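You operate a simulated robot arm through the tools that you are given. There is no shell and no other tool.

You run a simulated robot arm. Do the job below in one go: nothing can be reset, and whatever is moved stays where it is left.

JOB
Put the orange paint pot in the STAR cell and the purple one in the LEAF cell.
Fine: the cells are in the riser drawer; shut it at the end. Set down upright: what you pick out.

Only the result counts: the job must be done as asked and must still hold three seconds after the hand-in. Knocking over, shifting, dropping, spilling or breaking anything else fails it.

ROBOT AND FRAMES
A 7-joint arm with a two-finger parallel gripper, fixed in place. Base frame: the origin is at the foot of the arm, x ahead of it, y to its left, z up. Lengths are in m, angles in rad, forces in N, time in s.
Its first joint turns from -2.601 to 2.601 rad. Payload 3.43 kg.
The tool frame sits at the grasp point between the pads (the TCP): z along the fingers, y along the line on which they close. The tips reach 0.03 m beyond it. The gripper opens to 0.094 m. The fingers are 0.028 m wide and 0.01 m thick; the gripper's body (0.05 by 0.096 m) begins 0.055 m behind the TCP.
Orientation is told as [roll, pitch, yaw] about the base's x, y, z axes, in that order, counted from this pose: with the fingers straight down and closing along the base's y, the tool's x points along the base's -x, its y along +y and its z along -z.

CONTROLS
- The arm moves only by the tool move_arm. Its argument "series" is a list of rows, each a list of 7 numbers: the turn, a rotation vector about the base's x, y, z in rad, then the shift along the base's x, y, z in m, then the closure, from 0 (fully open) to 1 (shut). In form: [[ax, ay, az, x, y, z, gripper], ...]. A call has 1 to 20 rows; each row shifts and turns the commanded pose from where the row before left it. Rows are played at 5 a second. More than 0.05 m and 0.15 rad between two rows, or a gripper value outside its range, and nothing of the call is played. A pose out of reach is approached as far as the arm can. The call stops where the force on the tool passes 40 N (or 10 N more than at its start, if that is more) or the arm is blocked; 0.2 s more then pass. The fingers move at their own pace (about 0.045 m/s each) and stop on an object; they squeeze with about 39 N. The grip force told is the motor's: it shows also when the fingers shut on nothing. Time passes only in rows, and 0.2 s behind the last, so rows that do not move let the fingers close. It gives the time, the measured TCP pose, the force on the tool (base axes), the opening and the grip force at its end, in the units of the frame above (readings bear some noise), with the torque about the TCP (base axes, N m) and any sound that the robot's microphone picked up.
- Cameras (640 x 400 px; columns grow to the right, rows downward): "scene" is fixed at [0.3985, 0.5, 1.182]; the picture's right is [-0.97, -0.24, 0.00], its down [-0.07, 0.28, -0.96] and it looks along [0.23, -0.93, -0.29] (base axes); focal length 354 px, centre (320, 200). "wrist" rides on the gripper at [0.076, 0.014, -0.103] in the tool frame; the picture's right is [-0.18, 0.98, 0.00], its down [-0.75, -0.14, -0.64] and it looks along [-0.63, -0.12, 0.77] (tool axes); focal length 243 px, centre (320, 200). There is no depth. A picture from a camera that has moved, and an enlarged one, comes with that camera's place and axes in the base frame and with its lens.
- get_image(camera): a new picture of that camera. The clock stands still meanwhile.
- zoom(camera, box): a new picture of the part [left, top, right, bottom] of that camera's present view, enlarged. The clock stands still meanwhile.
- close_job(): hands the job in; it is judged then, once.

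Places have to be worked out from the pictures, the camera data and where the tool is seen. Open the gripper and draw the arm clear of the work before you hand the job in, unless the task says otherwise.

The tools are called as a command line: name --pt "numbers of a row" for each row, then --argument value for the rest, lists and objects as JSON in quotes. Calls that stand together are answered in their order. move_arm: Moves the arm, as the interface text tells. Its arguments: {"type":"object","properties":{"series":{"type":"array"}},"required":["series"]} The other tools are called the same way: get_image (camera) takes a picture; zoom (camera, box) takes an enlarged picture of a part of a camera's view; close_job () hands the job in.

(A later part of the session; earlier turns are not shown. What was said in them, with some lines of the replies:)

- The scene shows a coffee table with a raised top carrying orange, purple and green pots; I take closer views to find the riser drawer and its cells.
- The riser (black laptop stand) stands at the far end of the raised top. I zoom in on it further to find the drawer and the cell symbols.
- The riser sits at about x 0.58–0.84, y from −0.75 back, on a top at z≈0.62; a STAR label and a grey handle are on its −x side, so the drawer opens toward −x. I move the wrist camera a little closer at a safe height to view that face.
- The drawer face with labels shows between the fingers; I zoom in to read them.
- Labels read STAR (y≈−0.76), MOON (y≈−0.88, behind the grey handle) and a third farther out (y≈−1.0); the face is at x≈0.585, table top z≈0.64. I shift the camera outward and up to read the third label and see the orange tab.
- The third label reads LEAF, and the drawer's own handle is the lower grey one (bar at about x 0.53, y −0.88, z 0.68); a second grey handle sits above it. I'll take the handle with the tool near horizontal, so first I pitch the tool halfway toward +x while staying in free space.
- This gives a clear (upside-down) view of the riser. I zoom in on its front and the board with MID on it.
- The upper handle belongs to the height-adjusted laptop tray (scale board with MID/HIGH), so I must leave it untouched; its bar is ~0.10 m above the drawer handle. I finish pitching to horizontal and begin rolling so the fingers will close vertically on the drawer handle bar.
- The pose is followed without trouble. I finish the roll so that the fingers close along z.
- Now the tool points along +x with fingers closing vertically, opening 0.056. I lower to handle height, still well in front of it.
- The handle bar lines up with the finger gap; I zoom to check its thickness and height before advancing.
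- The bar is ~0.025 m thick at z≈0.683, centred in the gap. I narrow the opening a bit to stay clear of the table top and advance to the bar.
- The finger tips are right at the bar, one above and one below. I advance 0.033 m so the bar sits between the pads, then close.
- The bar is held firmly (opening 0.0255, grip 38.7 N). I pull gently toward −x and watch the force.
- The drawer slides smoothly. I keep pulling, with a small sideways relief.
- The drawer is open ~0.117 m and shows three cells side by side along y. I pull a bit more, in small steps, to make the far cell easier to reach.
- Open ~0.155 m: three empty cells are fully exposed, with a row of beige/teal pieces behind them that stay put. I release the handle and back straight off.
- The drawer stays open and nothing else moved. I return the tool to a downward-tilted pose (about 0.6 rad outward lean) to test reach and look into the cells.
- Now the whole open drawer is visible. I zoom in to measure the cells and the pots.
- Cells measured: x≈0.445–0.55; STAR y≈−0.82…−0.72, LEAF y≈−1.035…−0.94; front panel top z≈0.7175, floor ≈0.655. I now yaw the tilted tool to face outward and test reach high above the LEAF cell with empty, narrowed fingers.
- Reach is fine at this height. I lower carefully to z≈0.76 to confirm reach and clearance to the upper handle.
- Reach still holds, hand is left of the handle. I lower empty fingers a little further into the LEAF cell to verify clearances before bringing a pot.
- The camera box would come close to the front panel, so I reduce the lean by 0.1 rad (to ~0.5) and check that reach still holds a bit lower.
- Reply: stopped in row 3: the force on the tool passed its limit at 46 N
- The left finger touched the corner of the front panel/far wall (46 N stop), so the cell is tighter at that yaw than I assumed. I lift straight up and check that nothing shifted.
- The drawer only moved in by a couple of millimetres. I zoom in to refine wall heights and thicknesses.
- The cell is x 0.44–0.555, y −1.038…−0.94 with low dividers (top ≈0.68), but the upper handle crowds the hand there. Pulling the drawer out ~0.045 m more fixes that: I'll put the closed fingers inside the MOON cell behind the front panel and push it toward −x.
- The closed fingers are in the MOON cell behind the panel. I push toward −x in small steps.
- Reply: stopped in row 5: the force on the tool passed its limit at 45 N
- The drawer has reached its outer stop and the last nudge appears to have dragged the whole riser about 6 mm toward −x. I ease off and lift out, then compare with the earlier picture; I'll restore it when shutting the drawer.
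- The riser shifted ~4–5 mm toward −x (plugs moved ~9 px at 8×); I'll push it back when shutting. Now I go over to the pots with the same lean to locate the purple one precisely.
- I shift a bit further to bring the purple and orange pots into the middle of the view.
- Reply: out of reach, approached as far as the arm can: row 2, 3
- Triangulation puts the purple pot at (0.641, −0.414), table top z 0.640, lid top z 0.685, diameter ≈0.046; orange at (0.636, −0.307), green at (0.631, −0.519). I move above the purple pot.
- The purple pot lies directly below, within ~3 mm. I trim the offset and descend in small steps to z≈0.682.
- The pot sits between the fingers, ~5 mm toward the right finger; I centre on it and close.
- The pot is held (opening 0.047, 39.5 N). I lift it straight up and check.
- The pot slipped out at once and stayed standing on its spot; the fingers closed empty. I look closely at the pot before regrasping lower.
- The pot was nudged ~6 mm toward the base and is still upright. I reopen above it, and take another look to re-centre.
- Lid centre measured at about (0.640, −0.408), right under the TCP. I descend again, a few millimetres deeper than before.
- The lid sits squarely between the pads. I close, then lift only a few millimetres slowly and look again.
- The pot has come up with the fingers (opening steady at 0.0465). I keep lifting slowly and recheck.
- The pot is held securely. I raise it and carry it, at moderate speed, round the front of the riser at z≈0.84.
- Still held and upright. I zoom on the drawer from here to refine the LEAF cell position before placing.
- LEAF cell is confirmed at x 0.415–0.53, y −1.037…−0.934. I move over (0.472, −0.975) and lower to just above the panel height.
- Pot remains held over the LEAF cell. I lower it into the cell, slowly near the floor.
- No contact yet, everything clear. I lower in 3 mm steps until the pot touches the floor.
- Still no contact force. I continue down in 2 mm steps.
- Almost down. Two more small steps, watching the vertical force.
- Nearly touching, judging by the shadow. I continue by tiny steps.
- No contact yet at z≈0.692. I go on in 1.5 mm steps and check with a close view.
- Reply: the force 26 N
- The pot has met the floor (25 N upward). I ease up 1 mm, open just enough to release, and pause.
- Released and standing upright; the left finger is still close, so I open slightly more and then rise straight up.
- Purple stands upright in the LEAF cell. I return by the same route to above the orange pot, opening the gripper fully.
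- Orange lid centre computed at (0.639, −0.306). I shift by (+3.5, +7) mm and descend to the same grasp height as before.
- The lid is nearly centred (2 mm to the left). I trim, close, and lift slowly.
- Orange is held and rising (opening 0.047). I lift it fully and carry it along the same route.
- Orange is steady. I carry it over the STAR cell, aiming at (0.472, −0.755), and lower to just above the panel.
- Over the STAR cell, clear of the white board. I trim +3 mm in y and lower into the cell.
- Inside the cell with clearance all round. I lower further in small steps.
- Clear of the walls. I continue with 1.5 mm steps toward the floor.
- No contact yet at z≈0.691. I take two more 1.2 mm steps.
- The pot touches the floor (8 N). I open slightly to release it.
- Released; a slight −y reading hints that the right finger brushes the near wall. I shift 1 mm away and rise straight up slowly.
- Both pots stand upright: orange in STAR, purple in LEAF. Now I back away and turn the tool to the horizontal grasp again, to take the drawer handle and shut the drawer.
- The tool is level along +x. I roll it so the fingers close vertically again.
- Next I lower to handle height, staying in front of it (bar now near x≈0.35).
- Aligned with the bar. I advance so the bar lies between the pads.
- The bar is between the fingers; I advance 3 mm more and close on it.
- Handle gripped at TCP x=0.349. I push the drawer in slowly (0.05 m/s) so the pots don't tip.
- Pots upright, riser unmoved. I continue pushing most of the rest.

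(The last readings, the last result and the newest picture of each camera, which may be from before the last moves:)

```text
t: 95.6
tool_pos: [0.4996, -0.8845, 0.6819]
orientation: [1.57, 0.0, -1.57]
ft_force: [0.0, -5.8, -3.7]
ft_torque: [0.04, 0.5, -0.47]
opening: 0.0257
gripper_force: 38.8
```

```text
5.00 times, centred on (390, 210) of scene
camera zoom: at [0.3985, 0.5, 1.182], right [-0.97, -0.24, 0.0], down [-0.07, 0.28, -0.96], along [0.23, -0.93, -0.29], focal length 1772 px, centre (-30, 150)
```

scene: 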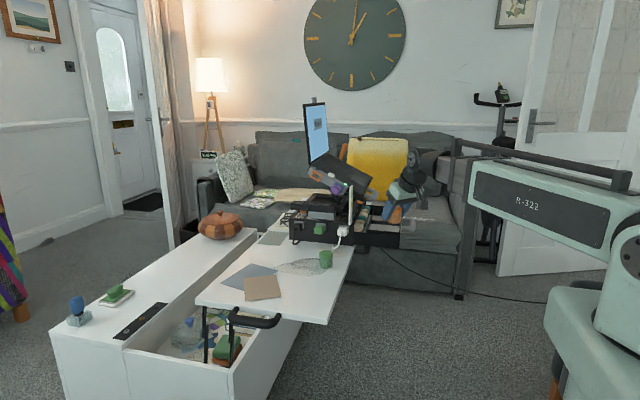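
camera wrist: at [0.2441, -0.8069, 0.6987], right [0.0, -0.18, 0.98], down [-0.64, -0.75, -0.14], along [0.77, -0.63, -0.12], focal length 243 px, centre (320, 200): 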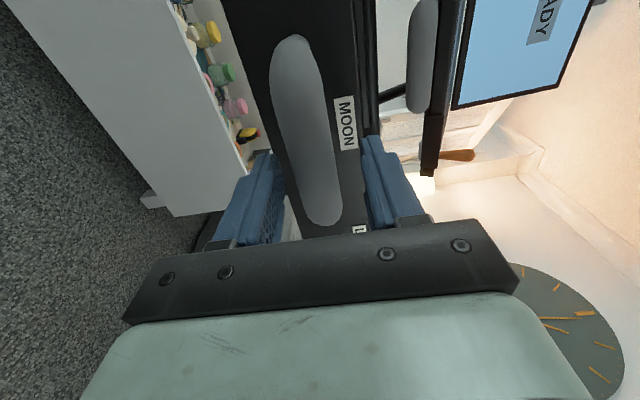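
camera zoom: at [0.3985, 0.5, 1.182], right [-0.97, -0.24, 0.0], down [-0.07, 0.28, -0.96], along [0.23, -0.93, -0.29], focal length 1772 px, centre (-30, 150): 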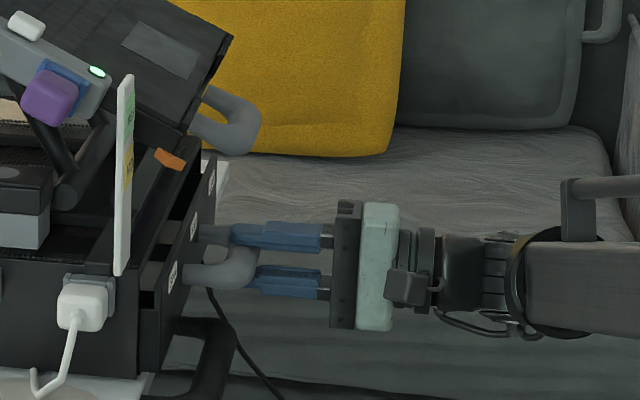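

About 2 cm left. I push in small steps and watch for the closing stop.

move_arm --pt "0 0 0 0.004 0 0 1" --pt "0 0 0 0.004 0 0 1" --pt "0 0 0 0.004 0 0 1" --pt "0 0 0 0.003 0 0 1" --pt "0 0 0 0.002 0 0 1" --pt "0 0 0 0 0 0 1"

zoom --camera "scene" --box '[330, 170, 450, 250]'

zoom --camera "scene" --box '[285, 195, 355, 245]'

```text
t: 97.0
tool_pos: [0.5171, -0.8835, 0.6819]
orientation: [1.57, 0.001, -1.57]
ft_force: [-1.0, -8.1, -3.2]
ft_torque: [0.0, 0.35, -0.87]
opening: 0.0255
gripper_force: 39.3
```

```text
5.00 times, centred on (390, 210) of scene
camera zoom: at [0.3985, 0.5, 1.182], right [-0.97, -0.24, 0.0], down [-0.07, 0.28, -0.96], along [0.23, -0.93, -0.29], focal length 1772 px, centre (-30, 150)
```

zoom: 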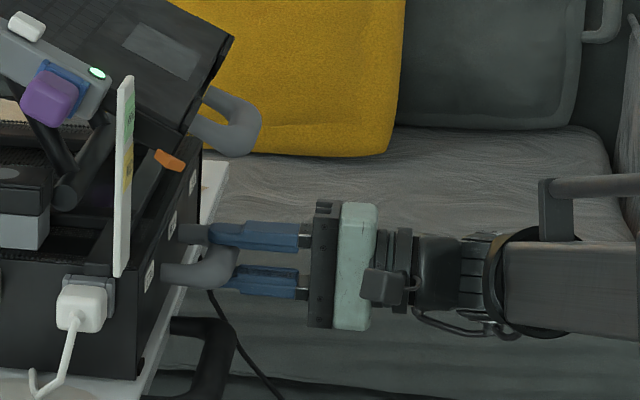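

```text
8.00 times, centred on (320, 220) of scene
camera zoom: at [0.3985, 0.5, 1.182], right [-0.97, -0.24, 0.0], down [-0.07, 0.28, -0.96], along [0.23, -0.93, -0.29], focal length 2835 px, centre (320, 40)
```

zoom: 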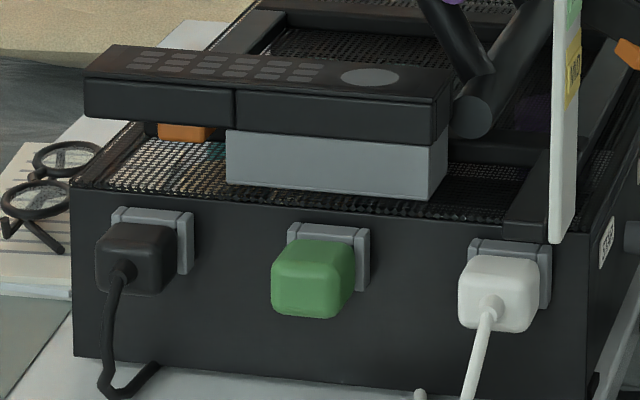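

Almost shut, no stop felt yet. I ease the sideways load and push in millimetre steps.

move_arm --pt "0 0 0 0.002 -0.001 0 1" --pt "0 0 0 0.002 0 0 1" --pt "0 0 0 0 0 0 1"

zoom --camera "scene" --box '[340, 190, 380, 240]'

zoom --camera "scene" --box '[285, 195, 355, 245]'

```text
t: 97.8
tool_pos: [0.5203, -0.8839, 0.6808]
orientation: [1.572, -0.001, -1.568]
ft_force: [-13.3, -0.5, -2.5]
ft_torque: [0.4, 0.26, 0.83]
opening: 0.0255
gripper_force: 39.0
```

```text
8.00 times, centred on (360, 215) of scene
camera zoom: at [0.3985, 0.5, 1.182], right [-0.97, -0.24, 0.0], down [-0.07, 0.28, -0.96], along [0.23, -0.93, -0.29], focal length 2835 px, centre (0, 80)
```

zoom: 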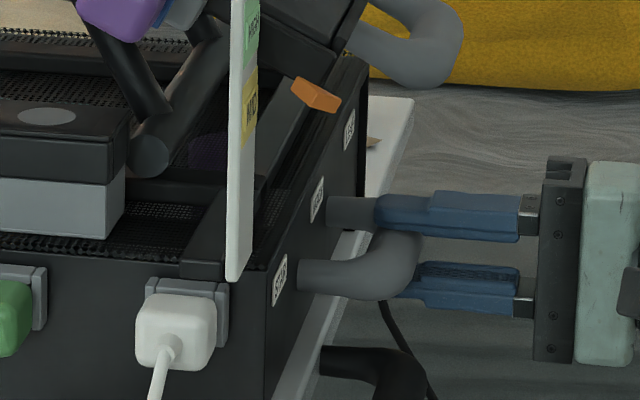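

```text
8.00 times, centred on (320, 220) of scene
camera zoom: at [0.3985, 0.5, 1.182], right [-0.97, -0.24, 0.0], down [-0.07, 0.28, -0.96], along [0.23, -0.93, -0.29], focal length 2835 px, centre (320, 40)
```

zoom: 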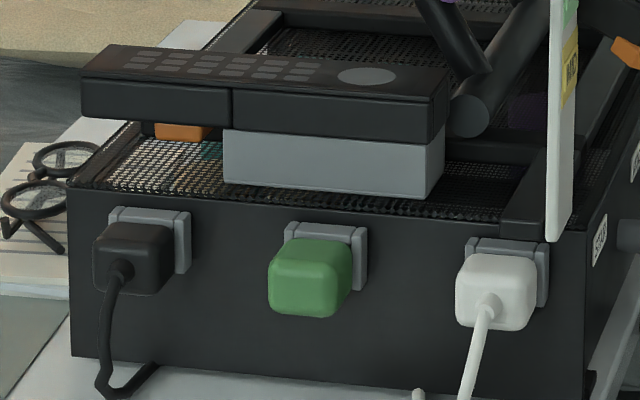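

The drawer is shut (13 N at the stop) and the riser has already moved back ~2 mm; about 2.5 mm remain. I push another 1.5 mm and compare.

move_arm --pt "0 0 0 0.001 0 0 1" --pt "0 0 0 0.001 0 0 1" --pt "0 0 0 0 0 0 1"

zoom --camera "scene" --box '[340, 190, 380, 240]'

zoom --camera "scene" --box '[285, 195, 355, 245]'

```text
t: 98.6
tool_pos: [0.5219, -0.8851, 0.6824]
orientation: [1.572, -0.002, -1.57]
ft_force: [-11.5, 3.1, -2.2]
ft_torque: [0.11, 0.26, 0.68]
opening: 0.0256
gripper_force: 38.9
```

```text
8.00 times, centred on (360, 215) of scene
camera zoom: at [0.3985, 0.5, 1.182], right [-0.97, -0.24, 0.0], down [-0.07, 0.28, -0.96], along [0.23, -0.93, -0.29], focal length 2835 px, centre (0, 80)
```

zoom: 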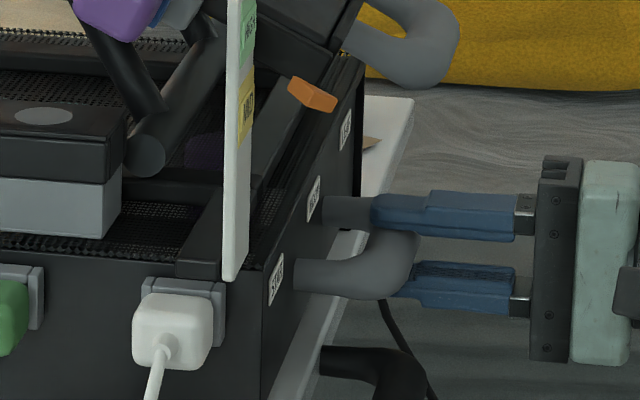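

```text
8.00 times, centred on (320, 220) of scene
camera zoom: at [0.3985, 0.5, 1.182], right [-0.97, -0.24, 0.0], down [-0.07, 0.28, -0.96], along [0.23, -0.93, -0.29], focal length 2835 px, centre (320, 40)
```

zoom: 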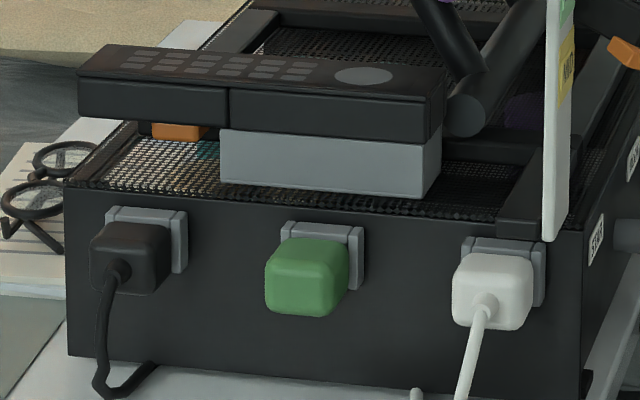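

Now only ~1 mm off the original. One more millimetre.

move_arm --pt "0 0 0 0.0012 0 0 1" --pt "0 0 0 0 0 0 1"

zoom --camera "scene" --box '[285, 195, 355, 245]'

zoom --camera "scene" --box '[340, 190, 380, 240]'

```text
t: 99.2
tool_pos: [0.5233, -0.8844, 0.6806]
orientation: [1.57, -0.002, -1.571]
ft_force: [-14.0, 1.4, -2.4]
ft_torque: [0.01, 0.39, 0.37]
opening: 0.0256
gripper_force: 38.7
```

```text
8.00 times, centred on (320, 220) of scene
camera zoom: at [0.3985, 0.5, 1.182], right [-0.97, -0.24, 0.0], down [-0.07, 0.28, -0.96], along [0.23, -0.93, -0.29], focal length 2835 px, centre (320, 40)
```

zoom: 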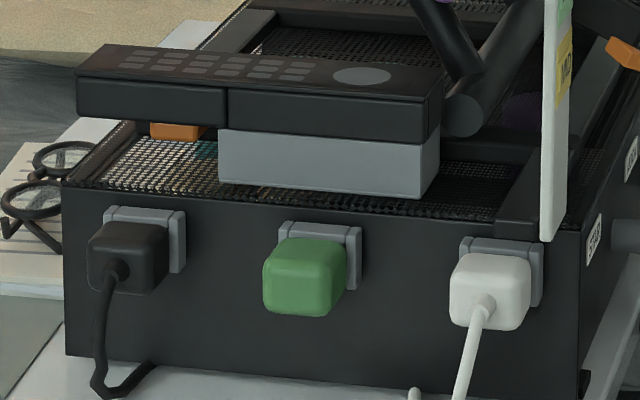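

```text
8.00 times, centred on (360, 215) of scene
camera zoom: at [0.3985, 0.5, 1.182], right [-0.97, -0.24, 0.0], down [-0.07, 0.28, -0.96], along [0.23, -0.93, -0.29], focal length 2835 px, centre (0, 80)
```

zoom: 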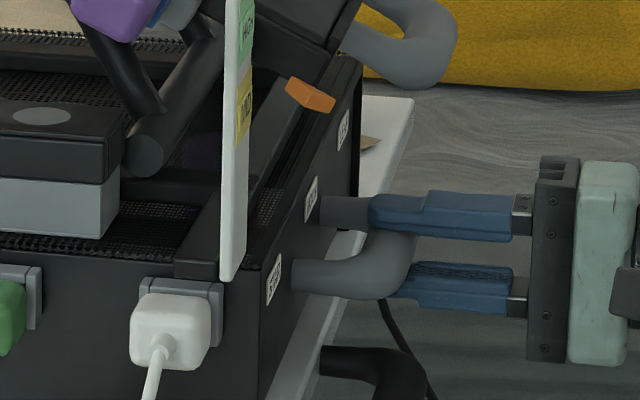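

The riser is back exactly at its original image position and the drawer is shut. I release the handle and back straight off.

move_arm --pt "0 0 0 0 0 0 0.55" --pt "0 0 0 0 0 0 0.48" --pt "0 0 0 0 0 0 0.48" --pt "0 0 0 -0.02 0 0 0.48" --pt "0 0 0 -0.04 0 0 0.48" --pt "0 0 0 -0.045 0 0 0.48" --pt "0 0 0 -0.045 0 0 0.3" --pt "0 0 0 -0.03 0.02 0.03 0" --pt "0 0 0 -0.02 0.02 0.04 0" --pt "0 0 0 0 0.02 0.045 0" --pt "0 0 0 0 0.02 0.045 0" --pt "0 0 0 0 0.02 0.045 0" --pt "0 0 0 0 0 0 0"

zoom --camera "scene" --box '[340, 190, 380, 240]'

zoom --camera "scene" --box '[285, 195, 355, 245]'

get_image --camera "scene"

get_image --camera "wrist"

```text
t: 102.0
tool_pos: [0.3264, -0.7858, 0.8886]
orientation: [1.572, 0.0, -1.573]
ft_force: [0.4, -0.1, -0.6]
ft_torque: [0.04, -0.01, -0.03]
opening: 0.0941
gripper_force: 0.1
```

```text
8.00 times, centred on (360, 215) of scene
camera zoom: at [0.3985, 0.5, 1.182], right [-0.97, -0.24, 0.0], down [-0.07, 0.28, -0.96], along [0.23, -0.93, -0.29], focal length 2835 px, centre (0, 80)
```

zoom: 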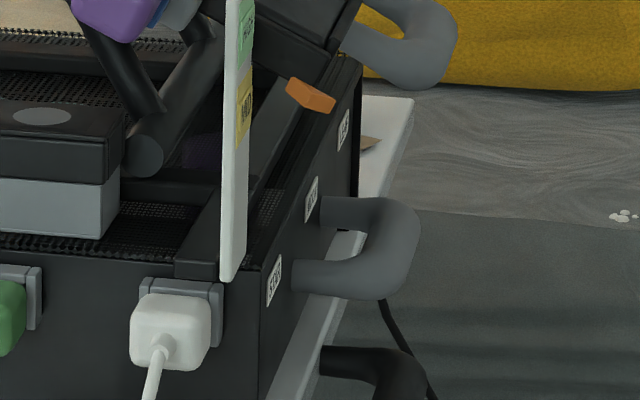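

```text
8.00 times, centred on (320, 220) of scene
camera zoom: at [0.3985, 0.5, 1.182], right [-0.97, -0.24, 0.0], down [-0.07, 0.28, -0.96], along [0.23, -0.93, -0.29], focal length 2835 px, centre (320, 40)
```

zoom: 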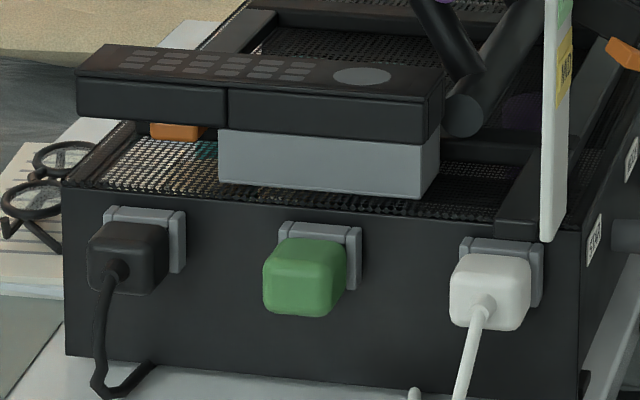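

```text
taken
```

scene: 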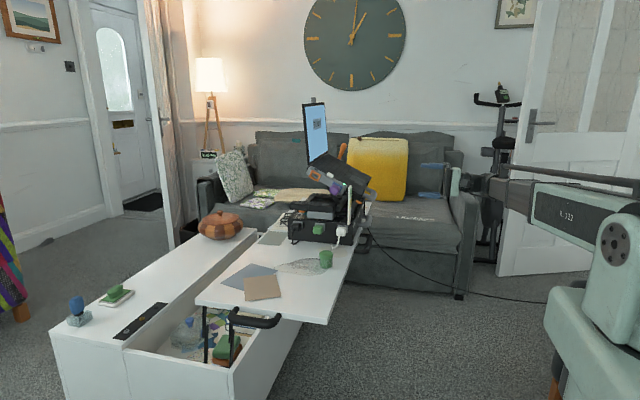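

```text
taken
camera wrist: at [0.224, -0.7088, 0.9019], right [0.0, -0.18, 0.98], down [-0.64, -0.75, -0.14], along [0.77, -0.63, -0.12], focal length 243 px, centre (320, 200)
```

wrist: 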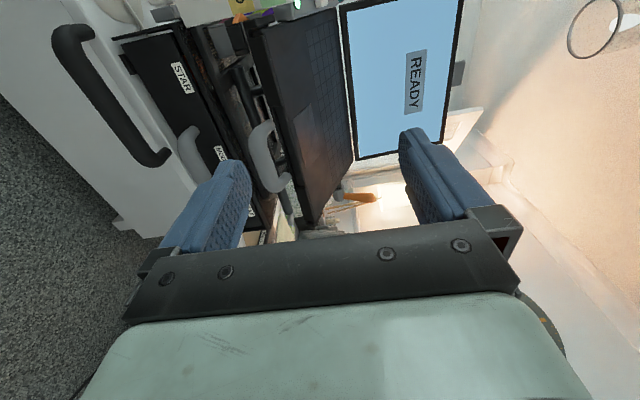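

The drawer is shut, the handle and labels are at their original pixel positions, and the green pot is untouched. I draw the arm further back and take a last look through the mesh.

move_arm --pt "0 0 0 -0.02 0.04 0.01 0" --pt "0 0 0 -0.02 0.04 0.01 0" --pt "0 0 0 -0.02 0.04 0.01 0" --pt "0 0 0 0 0 0 0" --pt "0 0 0 0 0 0 0"

zoom --camera "scene" --box '[335, 190, 385, 225]'

zoom --camera "scene" --box '[180, 220, 380, 345]'

zoom --camera "scene" --box '[260, 90, 400, 260]'

```text
t: 103.2
tool_pos: [0.2635, -0.6639, 0.9152]
orientation: [1.574, 0.0, -1.569]
ft_force: [-0.7, -0.3, -0.6]
ft_torque: [-0.01, 0.0, 0.01]
opening: 0.0939
gripper_force: 0.0
```

```text
11.43 times, centred on (360, 208) of scene
camera zoom: at [0.3985, 0.5, 1.182], right [-0.97, -0.24, 0.0], down [-0.07, 0.28, -0.96], along [0.23, -0.93, -0.29], focal length 4050 px, centre (-137, 114)
```

zoom: 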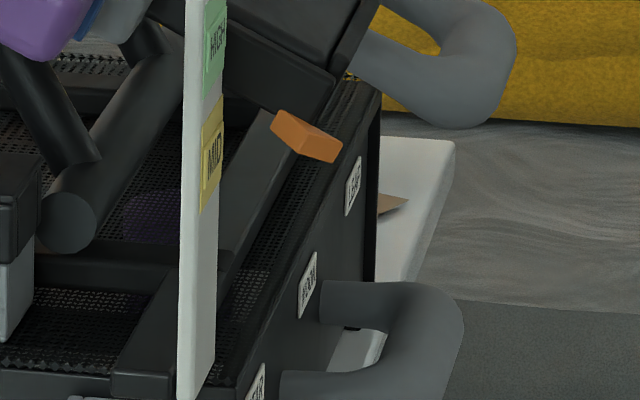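

```text
3.20 times, centred on (280, 282) of scene
camera zoom: at [0.3985, 0.5, 1.182], right [-0.97, -0.24, 0.0], down [-0.07, 0.28, -0.96], along [0.23, -0.93, -0.29], focal length 1134 px, centre (448, -64)
```

zoom: 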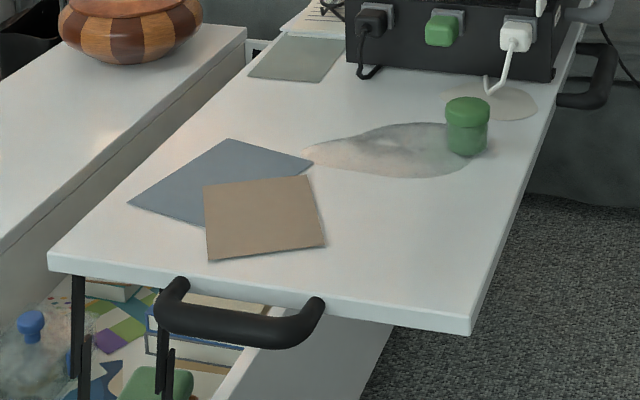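

```text
2.35 times, centred on (330, 175) of scene
camera zoom: at [0.3985, 0.5, 1.182], right [-0.97, -0.24, 0.0], down [-0.07, 0.28, -0.96], along [0.23, -0.93, -0.29], focal length 834 px, centre (296, 259)
```

zoom: 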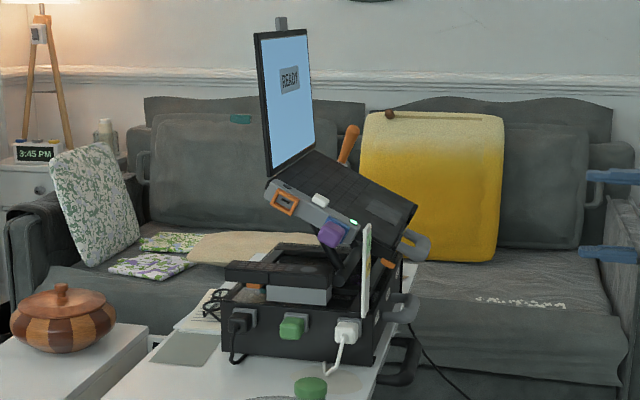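

All is as it should be: the drawer is shut with orange in STAR and purple in LEAF, the other objects look as at the start, and the arm is clear with the gripper open. I hand the job in.

close_job

```text
The job is handed in.
```

The orange pot is in the STAR cell and the purple pot is in the LEAF cell. Both were upright when I last saw them clearly, with the drawer still partly open. The riser drawer is shut, the gripper is open and the arm is clear. The job is handed in; I haven't been told whether it passed.

These things happened along the way and could matter to the judging:

- **Riser moved and was put back:** while I was opening the drawer further it reached its stop, and the push dragged the whole riser about 4–5 mm toward the arm. I pushed it back while shutting the drawer, and its plugs, labels and handle now match their starting positions in the camera view.
- **Laptop screen:** it may sit a millimetre or two off its starting position, which is about the limit of what I could measure. I left it alone.
- **Drawer corner touched:** an early test of the LEAF cell with empty fingers hit the drawer's rim (46 N, so the arm stopped). That pushed the drawer in by about 2 mm.
- **Purple pot slipped once:** it came out of the first grip as I began to lift, and moved about 6 mm while staying upright. The second grip held.

The green pot, the papers and everything else on the table look unchanged.
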